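You operate a simulated robot arm through the tools that you are given. There is no shell and no other tool. Be economical: measure what you need, move in short steps, check, and stop when the job is done.

Carry out the task below with a simulated robot arm. There is one attempt and no reset: what you move stays moved.

TASK
Stack the small carton that says "seals" from the top of the steel bench on top of the small carton that says "pads".
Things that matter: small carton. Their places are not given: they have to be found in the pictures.

It is judged by the outcome, as a careful person would: the job done as asked, and still so three seconds after it is handed in. It fails if anything else is knocked over, pushed out of place, dropped, spilled or broken.

THE ROBOT
A 7-joint arm with a two-finger parallel gripper, fixed in place. Base frame: the origin is at the foot of the arm, x ahead of it, y to its left, z up; the work surface is at about z = 88. Lengths are in cm, angles in rad, forces in N, time in s.
With the tool pointing down near the work surface it reaches from about 24 to 68 cm from the base axis. Its first joint turns from -1.152 to 1.152 rad. Payload 2.4 kg.
Tool frame: the origin (TCP) lies between the finger pads and is the grasp point; the fingertips stand 3 cm ahead of it; z points along the fingers, y is the line along which they close. The gripper opens to 9.4 cm. The fingers are 2.8 cm wide and 1 cm thick; the gripper's body (5 by 9.6 cm) begins 5.5 cm behind the TCP.
Orientation is told as [roll, pitch, yaw] about the base's x, y, z axes, in that order, counted from this pose: with the fingers straight down and closing along the base's y, the tool's x points along the base's -x, its y along +y and its z along -z.

THE INTERFACE
- The arm moves only by the tool send_rows. Its argument "series" is a list of rows, each an object (a shift or turn left out is 0, a gripper value left out holds the last) with "linear": the shift along the base's x, y, z in cm, a list of three; "rotation": the turn, a rotation vector about the base's x, y, z in rad, a list of three; "grip": the finger opening in cm, from 0 to 9.4. In form: [{"linear": [tx, ty, tz], "rotation": [ax, ay, az], "grip": grip}, ...]. A call has 1 to 20 rows; each row shifts and turns the commanded pose from where the row before left it. A row lasts 0.2 s, in which the tool goes at most 5 cm and 0.15 rad; a call with a longer step from one row to the next is refused whole, and so is a gripper value outside its range. A pose out of reach is approached as far as the arm can. The call stops where the force on the tool passes 40 N (or 10 N more than at its start, if that is more) or the arm is blocked; 0.2 s more then pass. The fingers move at their own pace (about 15.3 cm/s each) and stop on an object; they squeeze with about 22 N. The grip force told is the motor's: it shows also when the fingers shut on nothing. Time passes only in rows, and 0.2 s behind the last, so rows that do not move let the fingers close. It gives the time, the measured TCP pose, the force on the tool (base axes), the opening and the grip force at its end, in the units of the frame above (readings bear some noise).
- Cameras (640 x 400 px; columns grow to the right, rows downward): "scene" is fixed at [5.95, 48.88, 144.96]; the picture's right is [-0.61, -0.79, 0.00], its down [-0.31, 0.24, -0.92] and it looks along [0.73, -0.56, -0.39] (base axes); focal length 343 px, centre (320, 200). "wrist" rides on the gripper at [-3.7, 0, -5.8] in the tool frame; the picture's right is [0.00, -1.00, 0.00], its down [0.97, 0.00, -0.24] and it looks along [0.24, 0.00, 0.97] (tool axes); focal length 218 px, centre (320, 200).
- snapshot(camera): a new picture of that camera. No time passes.
- pixel_to_xyz(camera, pixels): there is no depth. For up to 12 entries [column, row, z] of the newest picture of that camera ("zoom" is the newest enlarged one), the place [x, y] in the base frame at which the ray of that pixel passes the height z, good to about 0.3 cm, but the place of the scene camera against the robot may be out by one fixed shift of up to 1.8 cm in any direction. No time passes.
- close_up(camera, box): a new picture of the part [left, top, right, bottom] of that camera's present view, enlarged. No time passes.
- job_done(): hands the job in; it is judged then, once.

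Work in short steps. Measure before you move; look again where a grasp or a placing could have gone wrong, and mend it. You have 60 turns and 30 pictures in all, the two below and enlarged ones among them. Open the gripper and draw the arm clear of the work before you hand the job in, unless the task says otherwise; then end with one line.

The tools are called after "Emit:" as name(argument=value, ...) on one line, values as JSON. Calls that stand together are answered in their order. send_rows: Moves the arm, as the interface text tells. Its arguments: {"type":"object","properties":{"series":{"type":"array","items":{"type":"object","properties":{"linear":{"type":"array","items":{"type":"number"}},"rotation":{"type":"array","items":{"type":"number"}},"grip":{"type":"number"}}}}},"required":["series"]} The other tools are called the same way: snapshot (camera) takes a picture; pixel_to_xyz (camera, pixels) gives the place at which the rays of pixels pass given heights; close_up (camera, box) takes an enlarged picture of a part of a camera's view; job_done () hands the job in.

At the start:

```text
t: 0.0
eef_pos: [39.29, 12.29, 128.5]
orientation: [-0.001, 0.0, 0.001]
ft_force: [0.0, -0.2, 0.8]
opening: 9.42
grasp_force: 0.0
```

scene: 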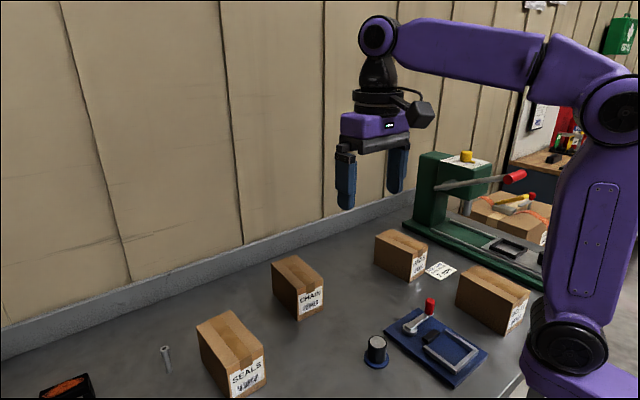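
wrist: 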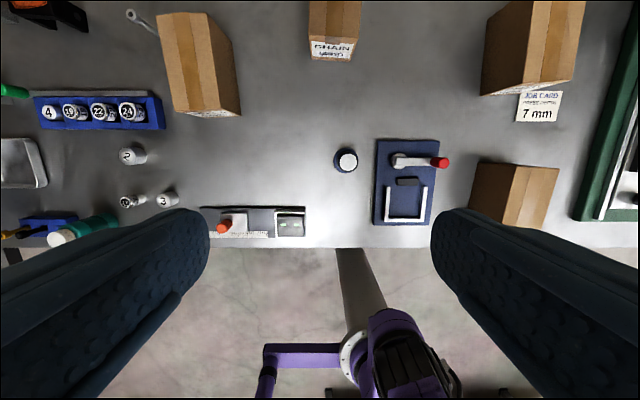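

The cartons appear at scene (232,353) "SEALS", (298,287) "CHAIN", (401,255) and (492,298). I enlarge to read the labels.

Emit:
close_up(camera="scene", box=[360, 215, 540, 340])

Emit:
close_up(camera="scene", box=[180, 240, 340, 400])

```text
3.20 times, centred on (450, 278) of scene
```

zoom: 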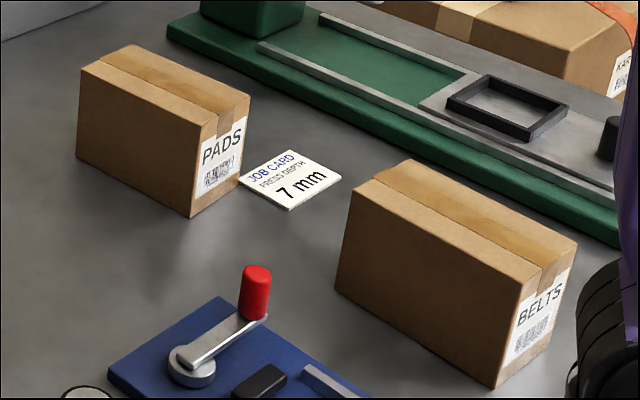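

```text
2.50 times, centred on (260, 320) of scene
```

zoom: 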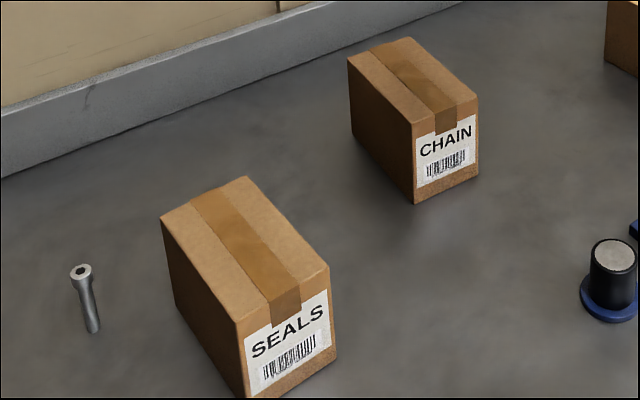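

SEALS is at the left and PADS is at (401,255). I measure the corners of SEALS in the newest zoom at several heights.

Emit:
pixel_to_xyz(camera="zoom", pixels=[[248, 398, 88], [336, 355, 88], [237, 322, 95], [329, 267, 95], [247, 177, 95], [161, 218, 95], [237, 322, 98], [329, 267, 98], [247, 177, 98], [161, 218, 98]])

Emit:
pixel_to_xyz(camera="scene", pixels=[[413.4, 276, 88], [427, 264.5, 88], [420.5, 249.5, 96], [430, 242, 96], [382.5, 234, 96], [396.5, 227.5, 96], [382, 259, 88]])

Emit:
pixel_to_xyz(camera="wrist", pixels=[[186, 111, 88], [241, 116, 88], [156, 14, 96], [207, 14, 96], [481, 95, 88], [542, 83, 88], [491, 2, 96]])

```text
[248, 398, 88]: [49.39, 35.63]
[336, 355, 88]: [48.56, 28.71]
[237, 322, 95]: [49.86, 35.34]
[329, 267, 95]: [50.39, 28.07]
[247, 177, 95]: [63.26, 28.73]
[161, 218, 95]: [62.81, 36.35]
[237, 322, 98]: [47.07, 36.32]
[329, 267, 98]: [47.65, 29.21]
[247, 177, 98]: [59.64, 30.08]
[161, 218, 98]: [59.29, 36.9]
```

```text
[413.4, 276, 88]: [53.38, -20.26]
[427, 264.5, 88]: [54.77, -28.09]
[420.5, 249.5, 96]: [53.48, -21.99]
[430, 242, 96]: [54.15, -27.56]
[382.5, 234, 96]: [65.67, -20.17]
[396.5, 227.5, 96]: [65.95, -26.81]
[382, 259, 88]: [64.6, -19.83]
```

```text
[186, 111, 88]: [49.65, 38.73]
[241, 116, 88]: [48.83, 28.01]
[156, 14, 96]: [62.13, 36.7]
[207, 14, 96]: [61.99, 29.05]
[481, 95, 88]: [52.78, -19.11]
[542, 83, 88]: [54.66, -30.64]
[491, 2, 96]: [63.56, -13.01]
```

SEALS is about 12.5 x 7 x 8 cm, centred near (55.5,32.5). PADS is similar, near (59.5,-24). I move over SEALS for a wrist view.

Emit:
send_rows(series=[{"linear": [1.5, 2.6, -1]}, {"linear": [1.5, 2.6, -1]}, {"linear": [1.5, 2.6, -1]}, {"linear": [1.5, 2.6, -1]}, {"linear": [1.5, 2.6, -1]}, {"linear": [1.5, 2.6, -1]}, {"linear": [1.5, 2.6, -1]}, {"linear": [1, 2, -1]}, {}])

Emit:
snapshot(camera="wrist")

```text
t: 2.0
eef_pos: [50.69, 32.53, 120.51]
orientation: [-0.001, 0.0, -0.001]
ft_force: [-0.2, -0.6, 0.7]
opening: 9.37
grasp_force: 0.0
```

```text
25 pictures are left
```

wrist: 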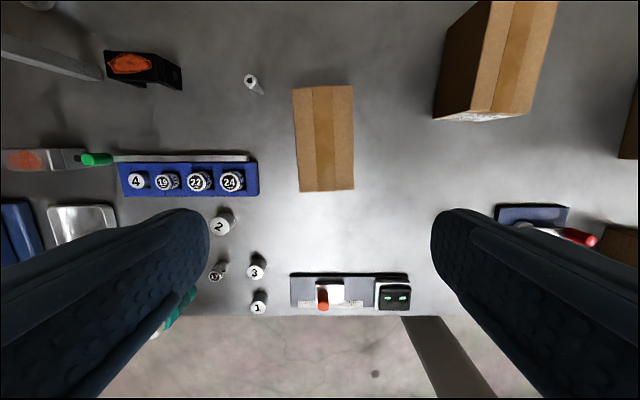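

Emit:
pixel_to_xyz(camera="wrist", pixels=[[292, 88, 97], [351, 85, 97], [354, 189, 97], [299, 192, 97], [292, 88, 96], [351, 85, 96], [354, 189, 96], [299, 192, 96]])

Emit:
close_up(camera="wrist", box=[240, 60, 400, 210])

```text
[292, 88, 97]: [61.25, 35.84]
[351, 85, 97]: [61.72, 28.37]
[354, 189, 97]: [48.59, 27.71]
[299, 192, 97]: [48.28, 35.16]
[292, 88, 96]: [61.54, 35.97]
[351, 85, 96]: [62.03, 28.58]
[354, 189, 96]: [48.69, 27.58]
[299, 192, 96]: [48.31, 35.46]
```

```text
2.67 times, centred on (320, 135) of wrist
```

zoom: 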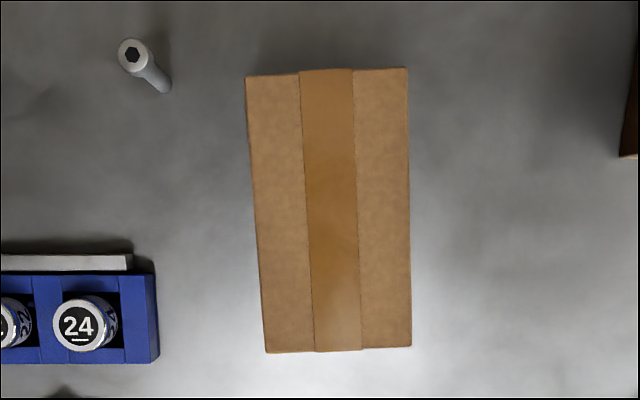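

I measure the tape centreline and corners in the zoom to get the axis.

Emit:
pixel_to_xyz(camera="zoom", pixels=[[326, 70, 96.5], [338, 350, 96.5], [247, 77, 96.5], [408, 68, 96.5], [411, 346, 96.5], [265, 353, 96.5]])

```text
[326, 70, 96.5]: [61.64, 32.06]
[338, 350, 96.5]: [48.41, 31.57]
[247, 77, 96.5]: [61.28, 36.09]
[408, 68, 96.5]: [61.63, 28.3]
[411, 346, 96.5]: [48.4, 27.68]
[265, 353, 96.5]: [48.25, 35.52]
```

Centre is (54.95,31.85), yaw about +0.04, top about 96.3. I align above, then check.

Emit:
send_rows(series=[{"linear": [2.1, -0.35, -3], "rotation": [0, 0, 0.04]}, {"linear": [2.15, -0.33, -3]}, {"linear": [0, 0, -4]}, {"linear": [0, 0, -4]}, {"linear": [0, 0, -2.5]}, {}])

Emit:
snapshot(camera="wrist")

Emit:
close_up(camera="scene", box=[140, 200, 340, 400])

```text
t: 3.4
eef_pos: [55.21, 31.82, 103.94]
orientation: [0.0, 0.0, 0.042]
ft_force: [-0.3, 0.2, -0.2]
opening: 9.41
grasp_force: 0.1
```

```text
23 pictures are left
```

wrist: 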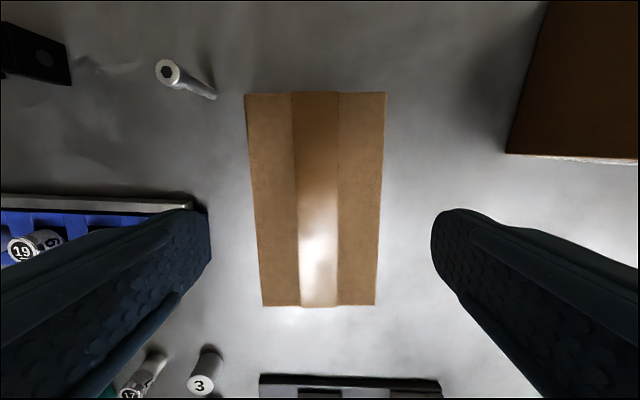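

```text
2.00 times, centred on (240, 300) of scene
```

zoom: 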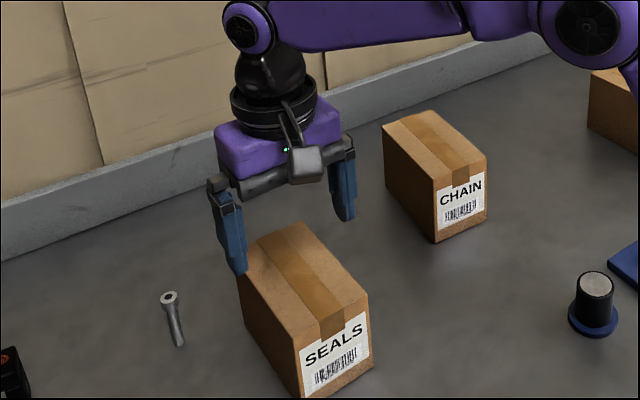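

Emit:
pixel_to_xyz(camera="wrist", pixels=[[246, 94, 96.5], [386, 92, 96.5], [376, 305, 96.5], [262, 306, 96.5], [246, 94, 95.5], [386, 92, 95.5], [376, 305, 95.5], [262, 306, 95.5]])

```text
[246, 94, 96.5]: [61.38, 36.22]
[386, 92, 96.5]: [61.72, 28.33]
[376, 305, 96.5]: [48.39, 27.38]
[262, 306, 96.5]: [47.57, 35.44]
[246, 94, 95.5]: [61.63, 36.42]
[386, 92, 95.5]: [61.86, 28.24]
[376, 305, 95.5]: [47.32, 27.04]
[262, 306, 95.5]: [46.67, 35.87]
```

Centre confirmed (54.8,31.85), top about 97, width about 7.6. I descend to z=94 and close.

Emit:
send_rows(series=[{"linear": [-0.3, 0.03, -3]}, {"linear": [0, 0, -3]}, {"linear": [0, 0, -2]}, {"linear": [0, 0, -2]}, {}, {"grip": 5}, {"grip": 5}, {"grip": 5}, {"grip": 5}])

```text
t: 5.4
eef_pos: [54.63, 31.89, 93.98]
orientation: [0.0, 0.001, 0.039]
ft_force: [0.5, 0.9, -0.3]
opening: 7.92
grasp_force: 21.4
```

Gripped at 7.92 cm with 21 N. Lift gently and look.

Emit:
send_rows(series=[{"linear": [0, 0, 1]}, {"linear": [0, 0, 2]}, {"linear": [0, 0, 3]}, {"linear": [0, 0, 3]}, {"linear": [0, 0, 3]}, {"linear": [0, 0, 3]}, {"linear": [0, 0, 3]}, {}])

Emit:
snapshot(camera="scene")

Emit:
snapshot(camera="wrist")

```text
t: 7.2
eef_pos: [54.66, 31.96, 111.95]
orientation: [-0.001, -0.002, 0.039]
ft_force: [0.0, -0.4, -5.2]
opening: 7.49
grasp_force: 21.8
```

```text
21 pictures are left
```

scene: 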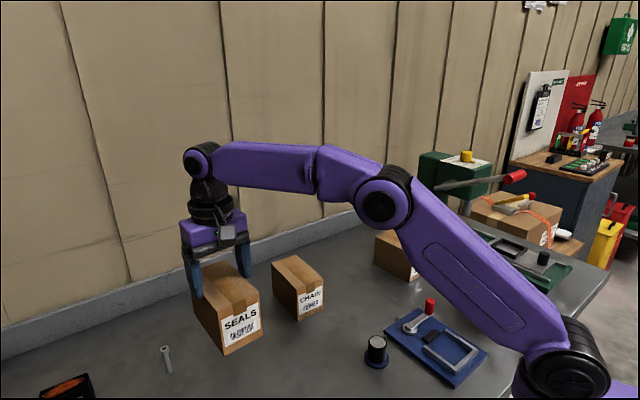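

```text
20 pictures are left
```

wrist: 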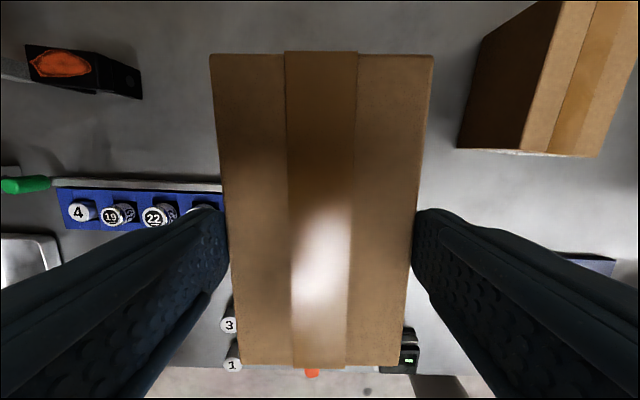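

Carton is lifted straight. I carry it toward PADS, stopping beside it at y≈-7 to measure PADS with the wrist camera.

Emit:
pixel_to_xyz(camera="wrist", pixels=[[209, 54, 115], [435, 55, 115], [400, 365, 115], [240, 367, 115]])

Emit:
send_rows(series=[{"linear": [-0.2, -1.5, 1], "rotation": [0, 0, -0.02]}, {"linear": [-0.3, -2.5, 1], "rotation": [0, 0, -0.02]}, {"linear": [-0.3, -3, 1]}, {"linear": [-0.3, -3, 1]}, {"linear": [-0.3, -3, 1]}, {"linear": [-0.3, -3, 1]}, {"linear": [-0.3, -3, 1]}, {"linear": [-0.3, -3, 1]}, {"linear": [-0.3, -3, 0]}, {"linear": [-0.3, -3, 0]}, {"linear": [-0.3, -3, 0]}, {"linear": [-0.3, -3, 0]}, {"linear": [-0.3, -2.5, 0]}, {"linear": [0, -1.5, 0]}, {}])

Emit:
snapshot(camera="wrist")

```text
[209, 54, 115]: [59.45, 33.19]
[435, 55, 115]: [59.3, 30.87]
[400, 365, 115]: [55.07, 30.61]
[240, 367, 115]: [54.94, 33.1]
```

```text
t: 10.4
eef_pos: [51.08, -6.0, 120.01]
orientation: [0.0, -0.001, 0.0]
ft_force: [-0.6, -0.7, -4.5]
opening: 7.48
grasp_force: 21.8
```

```text
19 pictures are left
```

wrist: 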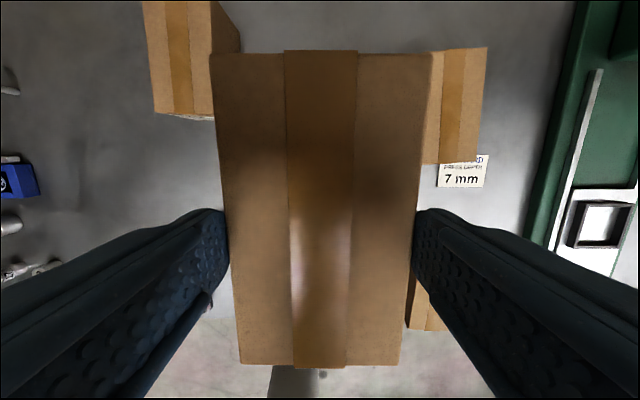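

The wrist view shows the carton's top is now ~2.4 cm below the TCP (it slid about 5 cm in the fingers during lift), but the view is unchanged since, so it is holding. I check this with a scene close-up, and zoom on PADS.

Emit:
close_up(camera="scene", box=[240, 120, 480, 300])

Emit:
close_up(camera="wrist", box=[400, 30, 520, 200])

```text
2.22 times, centred on (360, 210) of scene
```

zoom: 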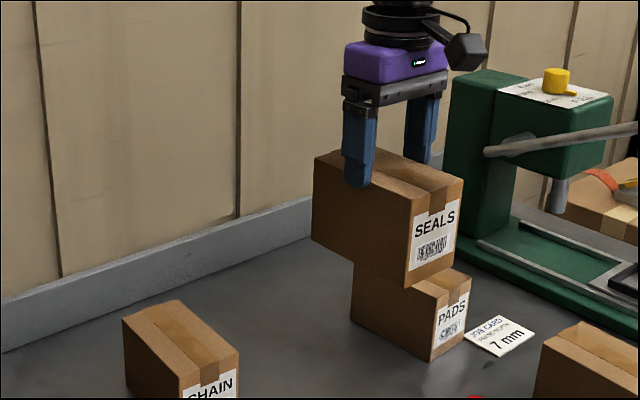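

```text
2.35 times, centred on (460, 115) of wrist
```

zoom: 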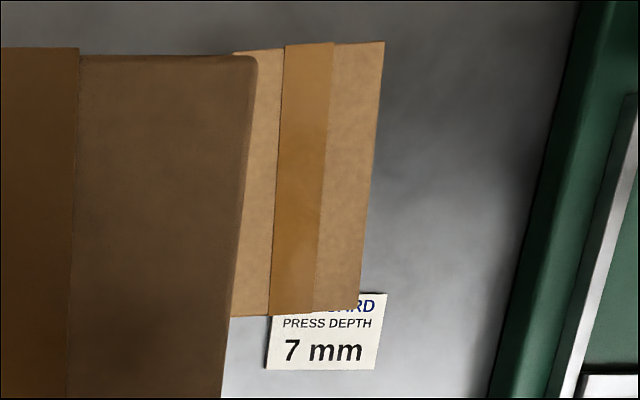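

Emit:
pixel_to_xyz(camera="zoom", pixels=[[309, 43, 96], [294, 312, 96], [385, 41, 96], [360, 308, 96], [385, 41, 98], [360, 308, 98], [309, 43, 98], [294, 312, 98], [580, 5, 90], [490, 395, 90]])

Emit:
pixel_to_xyz(camera="scene", pixels=[[413.4, 276, 88], [427, 264.5, 88], [420.5, 249.5, 96.5], [430, 242, 96.5], [382.5, 234, 96.5], [396.5, 227.5, 96.5], [510, 178, 110], [510, 178, 115], [420, 155, 110], [440, 185, 105]])

```text
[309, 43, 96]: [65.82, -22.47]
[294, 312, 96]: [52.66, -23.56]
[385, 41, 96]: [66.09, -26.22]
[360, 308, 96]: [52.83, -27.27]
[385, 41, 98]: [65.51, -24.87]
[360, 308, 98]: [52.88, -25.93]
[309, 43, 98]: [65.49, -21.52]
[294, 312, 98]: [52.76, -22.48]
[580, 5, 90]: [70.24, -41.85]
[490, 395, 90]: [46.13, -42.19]
```

```text
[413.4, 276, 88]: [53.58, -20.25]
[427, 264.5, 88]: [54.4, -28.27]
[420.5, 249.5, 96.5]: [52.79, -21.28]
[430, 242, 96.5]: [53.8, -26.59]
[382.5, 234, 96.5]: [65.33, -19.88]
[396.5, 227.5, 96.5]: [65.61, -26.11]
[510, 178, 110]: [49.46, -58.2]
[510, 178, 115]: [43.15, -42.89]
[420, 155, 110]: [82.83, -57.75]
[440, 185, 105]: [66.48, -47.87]
```

I need PADS' y without parallax, so I back off in x and line up at y=-23 so PADS appears straight ahead above the carried carton in the picture. I move gently.

Emit:
send_rows(series=[{"linear": [-0.6, -0.8, 0]}, {"linear": [-1.2, -1.7, 0]}, {"linear": [-1.5, -2, 0]}, {"linear": [-1.5, -2, 0]}, {"linear": [-1.5, -2, 0]}, {"linear": [-1.5, -2, 0]}, {"linear": [-1.5, -2, 0]}, {"linear": [-1.5, -2, 0]}, {"linear": [-1.2, -1.7, 0]}, {"linear": [-0.6, -0.8, 0]}, {}])

Emit:
snapshot(camera="wrist")

```text
t: 12.8
eef_pos: [38.26, -23.07, 119.82]
orientation: [0.0, 0.001, -0.001]
ft_force: [0.9, 0.7, -4.4]
opening: 7.46
grasp_force: 22.5
```

```text
16 pictures are left
```

wrist: 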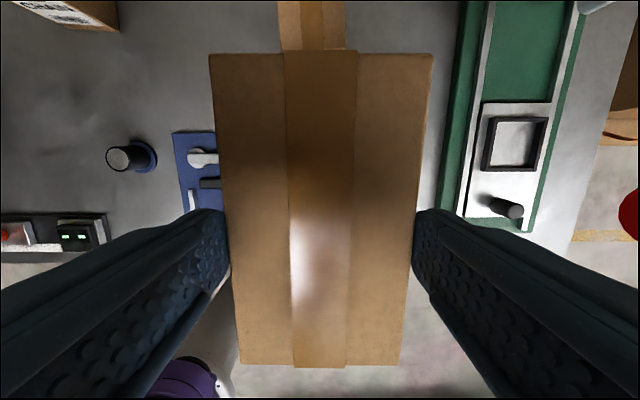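

Emit:
close_up(camera="wrist", box=[260, 0, 370, 70])

```text
5.71 times, centred on (315, 35) of wrist
```

zoom: 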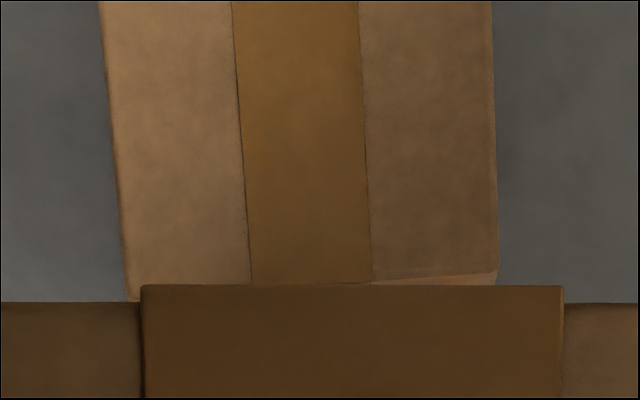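

Emit:
pixel_to_xyz(camera="zoom", pixels=[[99, 2, 96], [491, 2, 96], [295, 2, 96], [311, 280, 96], [130, 280, 96], [498, 272, 96], [99, 2, 97], [491, 2, 97], [498, 272, 97], [130, 280, 97]])

```text
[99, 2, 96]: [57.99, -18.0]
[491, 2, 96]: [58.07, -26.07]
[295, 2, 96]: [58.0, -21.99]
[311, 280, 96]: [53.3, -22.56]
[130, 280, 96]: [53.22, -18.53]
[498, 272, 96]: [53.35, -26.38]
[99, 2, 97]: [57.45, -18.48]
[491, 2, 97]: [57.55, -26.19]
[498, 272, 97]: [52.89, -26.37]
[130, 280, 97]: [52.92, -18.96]
```

PADS: front-top edge mid ≈(52.9,-22.6), centre ≈(59.3,-22.3), top ≈97, yaw ≈+0.08. The carried carton is centred on the TCP; I move over PADS.

Emit:
send_rows(series=[{"linear": [0.5, 0, 0]}, {"linear": [1, 0, 0]}, {"linear": [1.5, 0.1, 0], "rotation": [0, 0, 0.02]}, {"linear": [1.5, 0.1, 0], "rotation": [0, 0, 0.02]}, {"linear": [1.5, 0.1, 0], "rotation": [0, 0, 0.02]}, {"linear": [1.5, 0.1, 0], "rotation": [0, 0, 0.02]}, {"linear": [1.5, 0.1, 0]}, {"linear": [1.5, 0.1, 0]}, {"linear": [1.5, 0.1, 0]}, {"linear": [1.5, 0, 0]}, {"linear": [1.5, 0, 0]}, {"linear": [1.5, 0, 0]}, {"linear": [1.5, 0, 0]}, {"linear": [1.5, 0, 0]}, {"linear": [0.9, 0, 0]}, {"linear": [0.3, 0, 0]}, {}])

Emit:
snapshot(camera="wrist")

Emit:
close_up(camera="scene", box=[300, 140, 500, 290])

```text
t: 16.4
eef_pos: [58.13, -22.38, 120.16]
orientation: [0.001, 0.001, 0.081]
ft_force: [-0.2, -0.4, -5.0]
opening: 7.48
grasp_force: 22.0
out of reach, approached as far as the arm can: row 15
```

```text
14 pictures are left
```

wrist: 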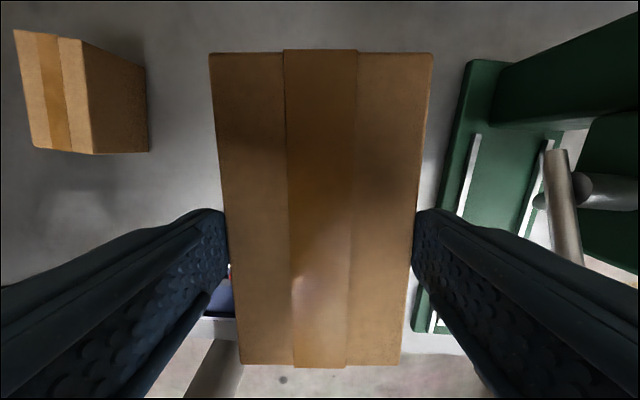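

```text
2.67 times, centred on (400, 215) of scene
```

zoom: 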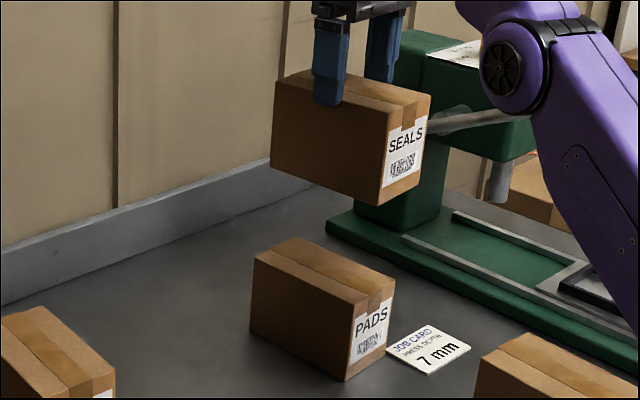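

Reach limits x at this height (58.1). I descend to z≈112 where reach is larger, then correct.

Emit:
send_rows(series=[{"linear": [0, 0, -0.7]}, {"linear": [0, 0, -1]}, {"linear": [0, 0, -1.3]}, {"linear": [0, 0, -1.3]}, {"linear": [0, 0, -1.3]}, {"linear": [0, 0, -1]}, {"linear": [0, 0, -0.6]}, {}])

Emit:
close_up(camera="scene", box=[300, 140, 500, 290])

```text
t: 18.2
eef_pos: [58.07, -22.37, 112.96]
orientation: [0.0, 0.001, 0.081]
ft_force: [0.1, -0.1, -3.7]
opening: 7.46
grasp_force: 22.2
```

```text
2.67 times, centred on (400, 215) of scene
```

zoom: 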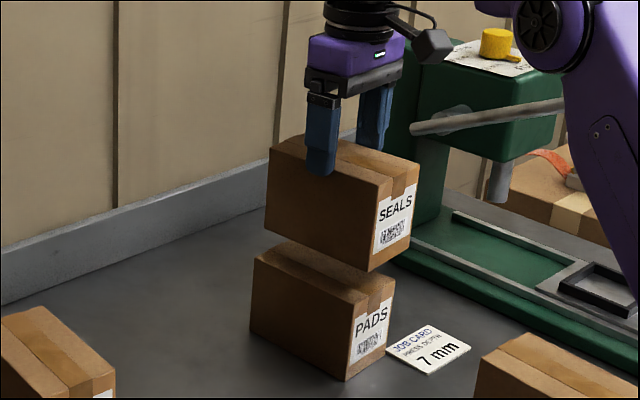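

Emit:
pixel_to_xyz(camera="zoom", pixels=[[369, 272, 101.5], [410, 245, 101.5], [265, 232, 101.5], [346, 379, 88], [388, 347, 88], [250, 328, 88], [379, 185, 110.5], [420, 163, 110.5], [270, 148, 110.5], [354, 304, 97], [395, 279, 97], [253, 256, 97]])

```text
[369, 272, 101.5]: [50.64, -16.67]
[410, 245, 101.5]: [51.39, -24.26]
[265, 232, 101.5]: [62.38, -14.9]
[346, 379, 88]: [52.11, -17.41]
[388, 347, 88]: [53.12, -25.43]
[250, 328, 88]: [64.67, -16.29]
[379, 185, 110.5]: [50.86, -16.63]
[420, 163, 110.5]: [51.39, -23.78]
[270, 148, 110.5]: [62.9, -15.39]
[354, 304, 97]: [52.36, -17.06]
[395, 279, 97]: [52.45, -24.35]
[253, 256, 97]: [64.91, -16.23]
```

The scene comparison says shift about (+1.7,-0.8), the wrist measures say (+1.15,+0.1). I take (+1.4,-0.4), then lower to just above contact.

Emit:
send_rows(series=[{"linear": [0.5, -0.1, 0]}, {"linear": [0.6, -0.2, 0]}, {"linear": [0.3, -0.1, 0]}, {"linear": [0, 0, -0.6]}, {"linear": [0, 0, -0.8]}, {"linear": [0, 0, -0.8]}, {"linear": [0, 0, -0.6]}, {}])

Emit:
close_up(camera="scene", box=[340, 160, 460, 290])

```text
t: 20.0
eef_pos: [59.48, -22.88, 110.06]
orientation: [-0.001, -0.001, 0.08]
ft_force: [0.2, 0.0, -4.4]
opening: 7.45
grasp_force: 21.7
```

```text
3.08 times, centred on (400, 225) of scene
```

zoom: 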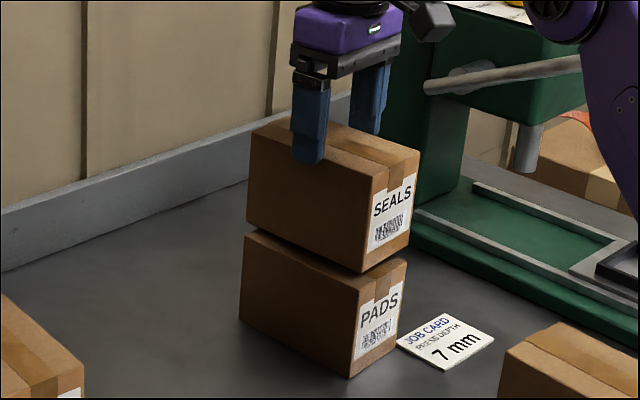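

Well aligned. I lower in small steps until contact shows.

Emit:
send_rows(series=[{"linear": [0, 0, -0.3]}, {"linear": [0, 0, -0.3]}, {"linear": [0, 0, -0.3]}, {"linear": [0, 0, -0.2]}, {}])

```text
t: 21.2
eef_pos: [59.46, -22.89, 109.15]
orientation: [-0.004, -0.004, 0.078]
ft_force: [-2.3, -0.2, 17.6]
opening: 7.49
grasp_force: 21.5
```

Contact (force went from -4.4 to +17.6 N). I ease up a little, then open.

Emit:
send_rows(series=[{"linear": [0, 0, 0.15]}, {}])

Emit:
close_up(camera="scene", box=[340, 160, 460, 290])

```text
t: 21.8
eef_pos: [59.5, -22.84, 109.05]
orientation: [-0.002, -0.001, 0.081]
ft_force: [-0.7, -2.7, 11.6]
opening: 7.51
grasp_force: 21.9
```

```text
3.08 times, centred on (400, 225) of scene
```

zoom: 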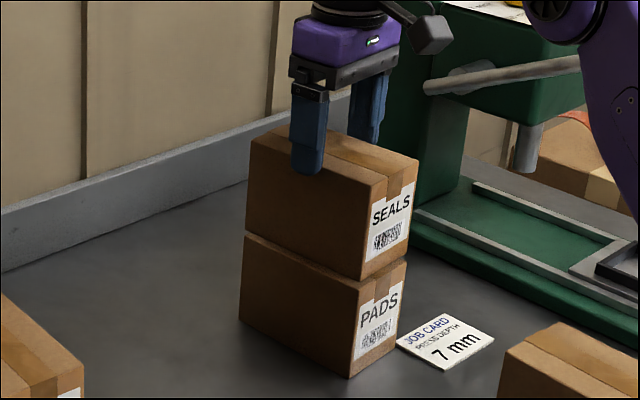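

SEALS rests flush on PADS. I ease the remaining preload and open.

Emit:
send_rows(series=[{"linear": [0, 0, 0.1]}, {}, {"grip": 8}, {"grip": 8.6}, {"grip": 9.4}, {}, {"linear": [0, 0, 1]}, {"linear": [0, 0, 2]}, {"linear": [0, 0, 3]}, {"linear": [-1, 0, 3]}, {"linear": [-2, 1, 3]}, {"linear": [-3, 2, 2]}, {"linear": [-4, 2, 1]}, {"linear": [-4, 2, 0]}, {}])

Emit:
snapshot(camera="scene")

Emit:
snapshot(camera="wrist")

```text
t: 25.0
eef_pos: [45.72, -15.93, 124.36]
orientation: [0.001, 0.0, 0.08]
ft_force: [0.1, 0.2, 0.1]
opening: 9.39
grasp_force: 0.0
```

```text
9 pictures are left
```

scene: 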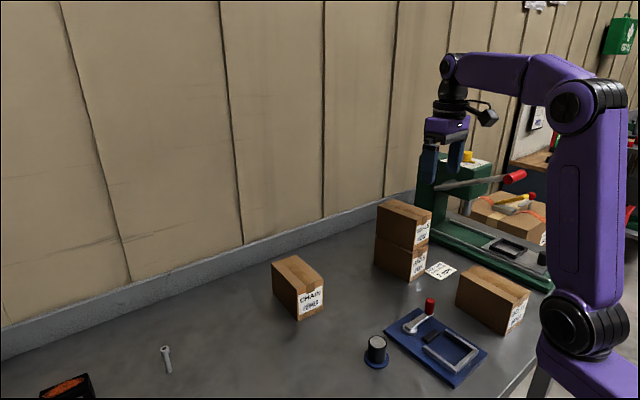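

```text
8 pictures are left
```

wrist: 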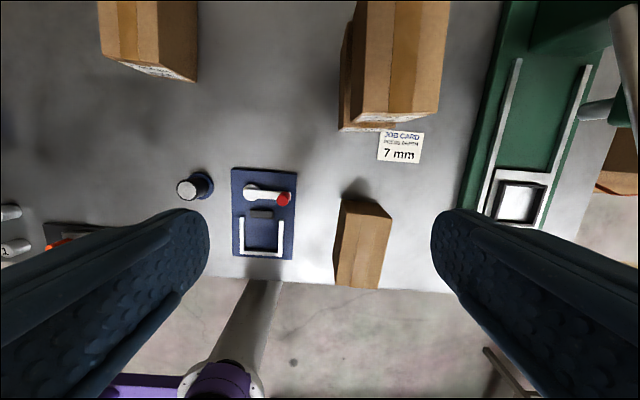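

The stack stands square and stable, nothing else has moved, and the arm is clear with the gripper open.

Emit:
job_done()

```text
The job is handed in.
```

The "seals" carton now stands on top of the "pads" carton and was steady in the last pictures, with nothing else moved. The gripper is open and the arm is drawn clear. The carton slid about 5 cm in the fingers during the lift, but it held from there to the placing.
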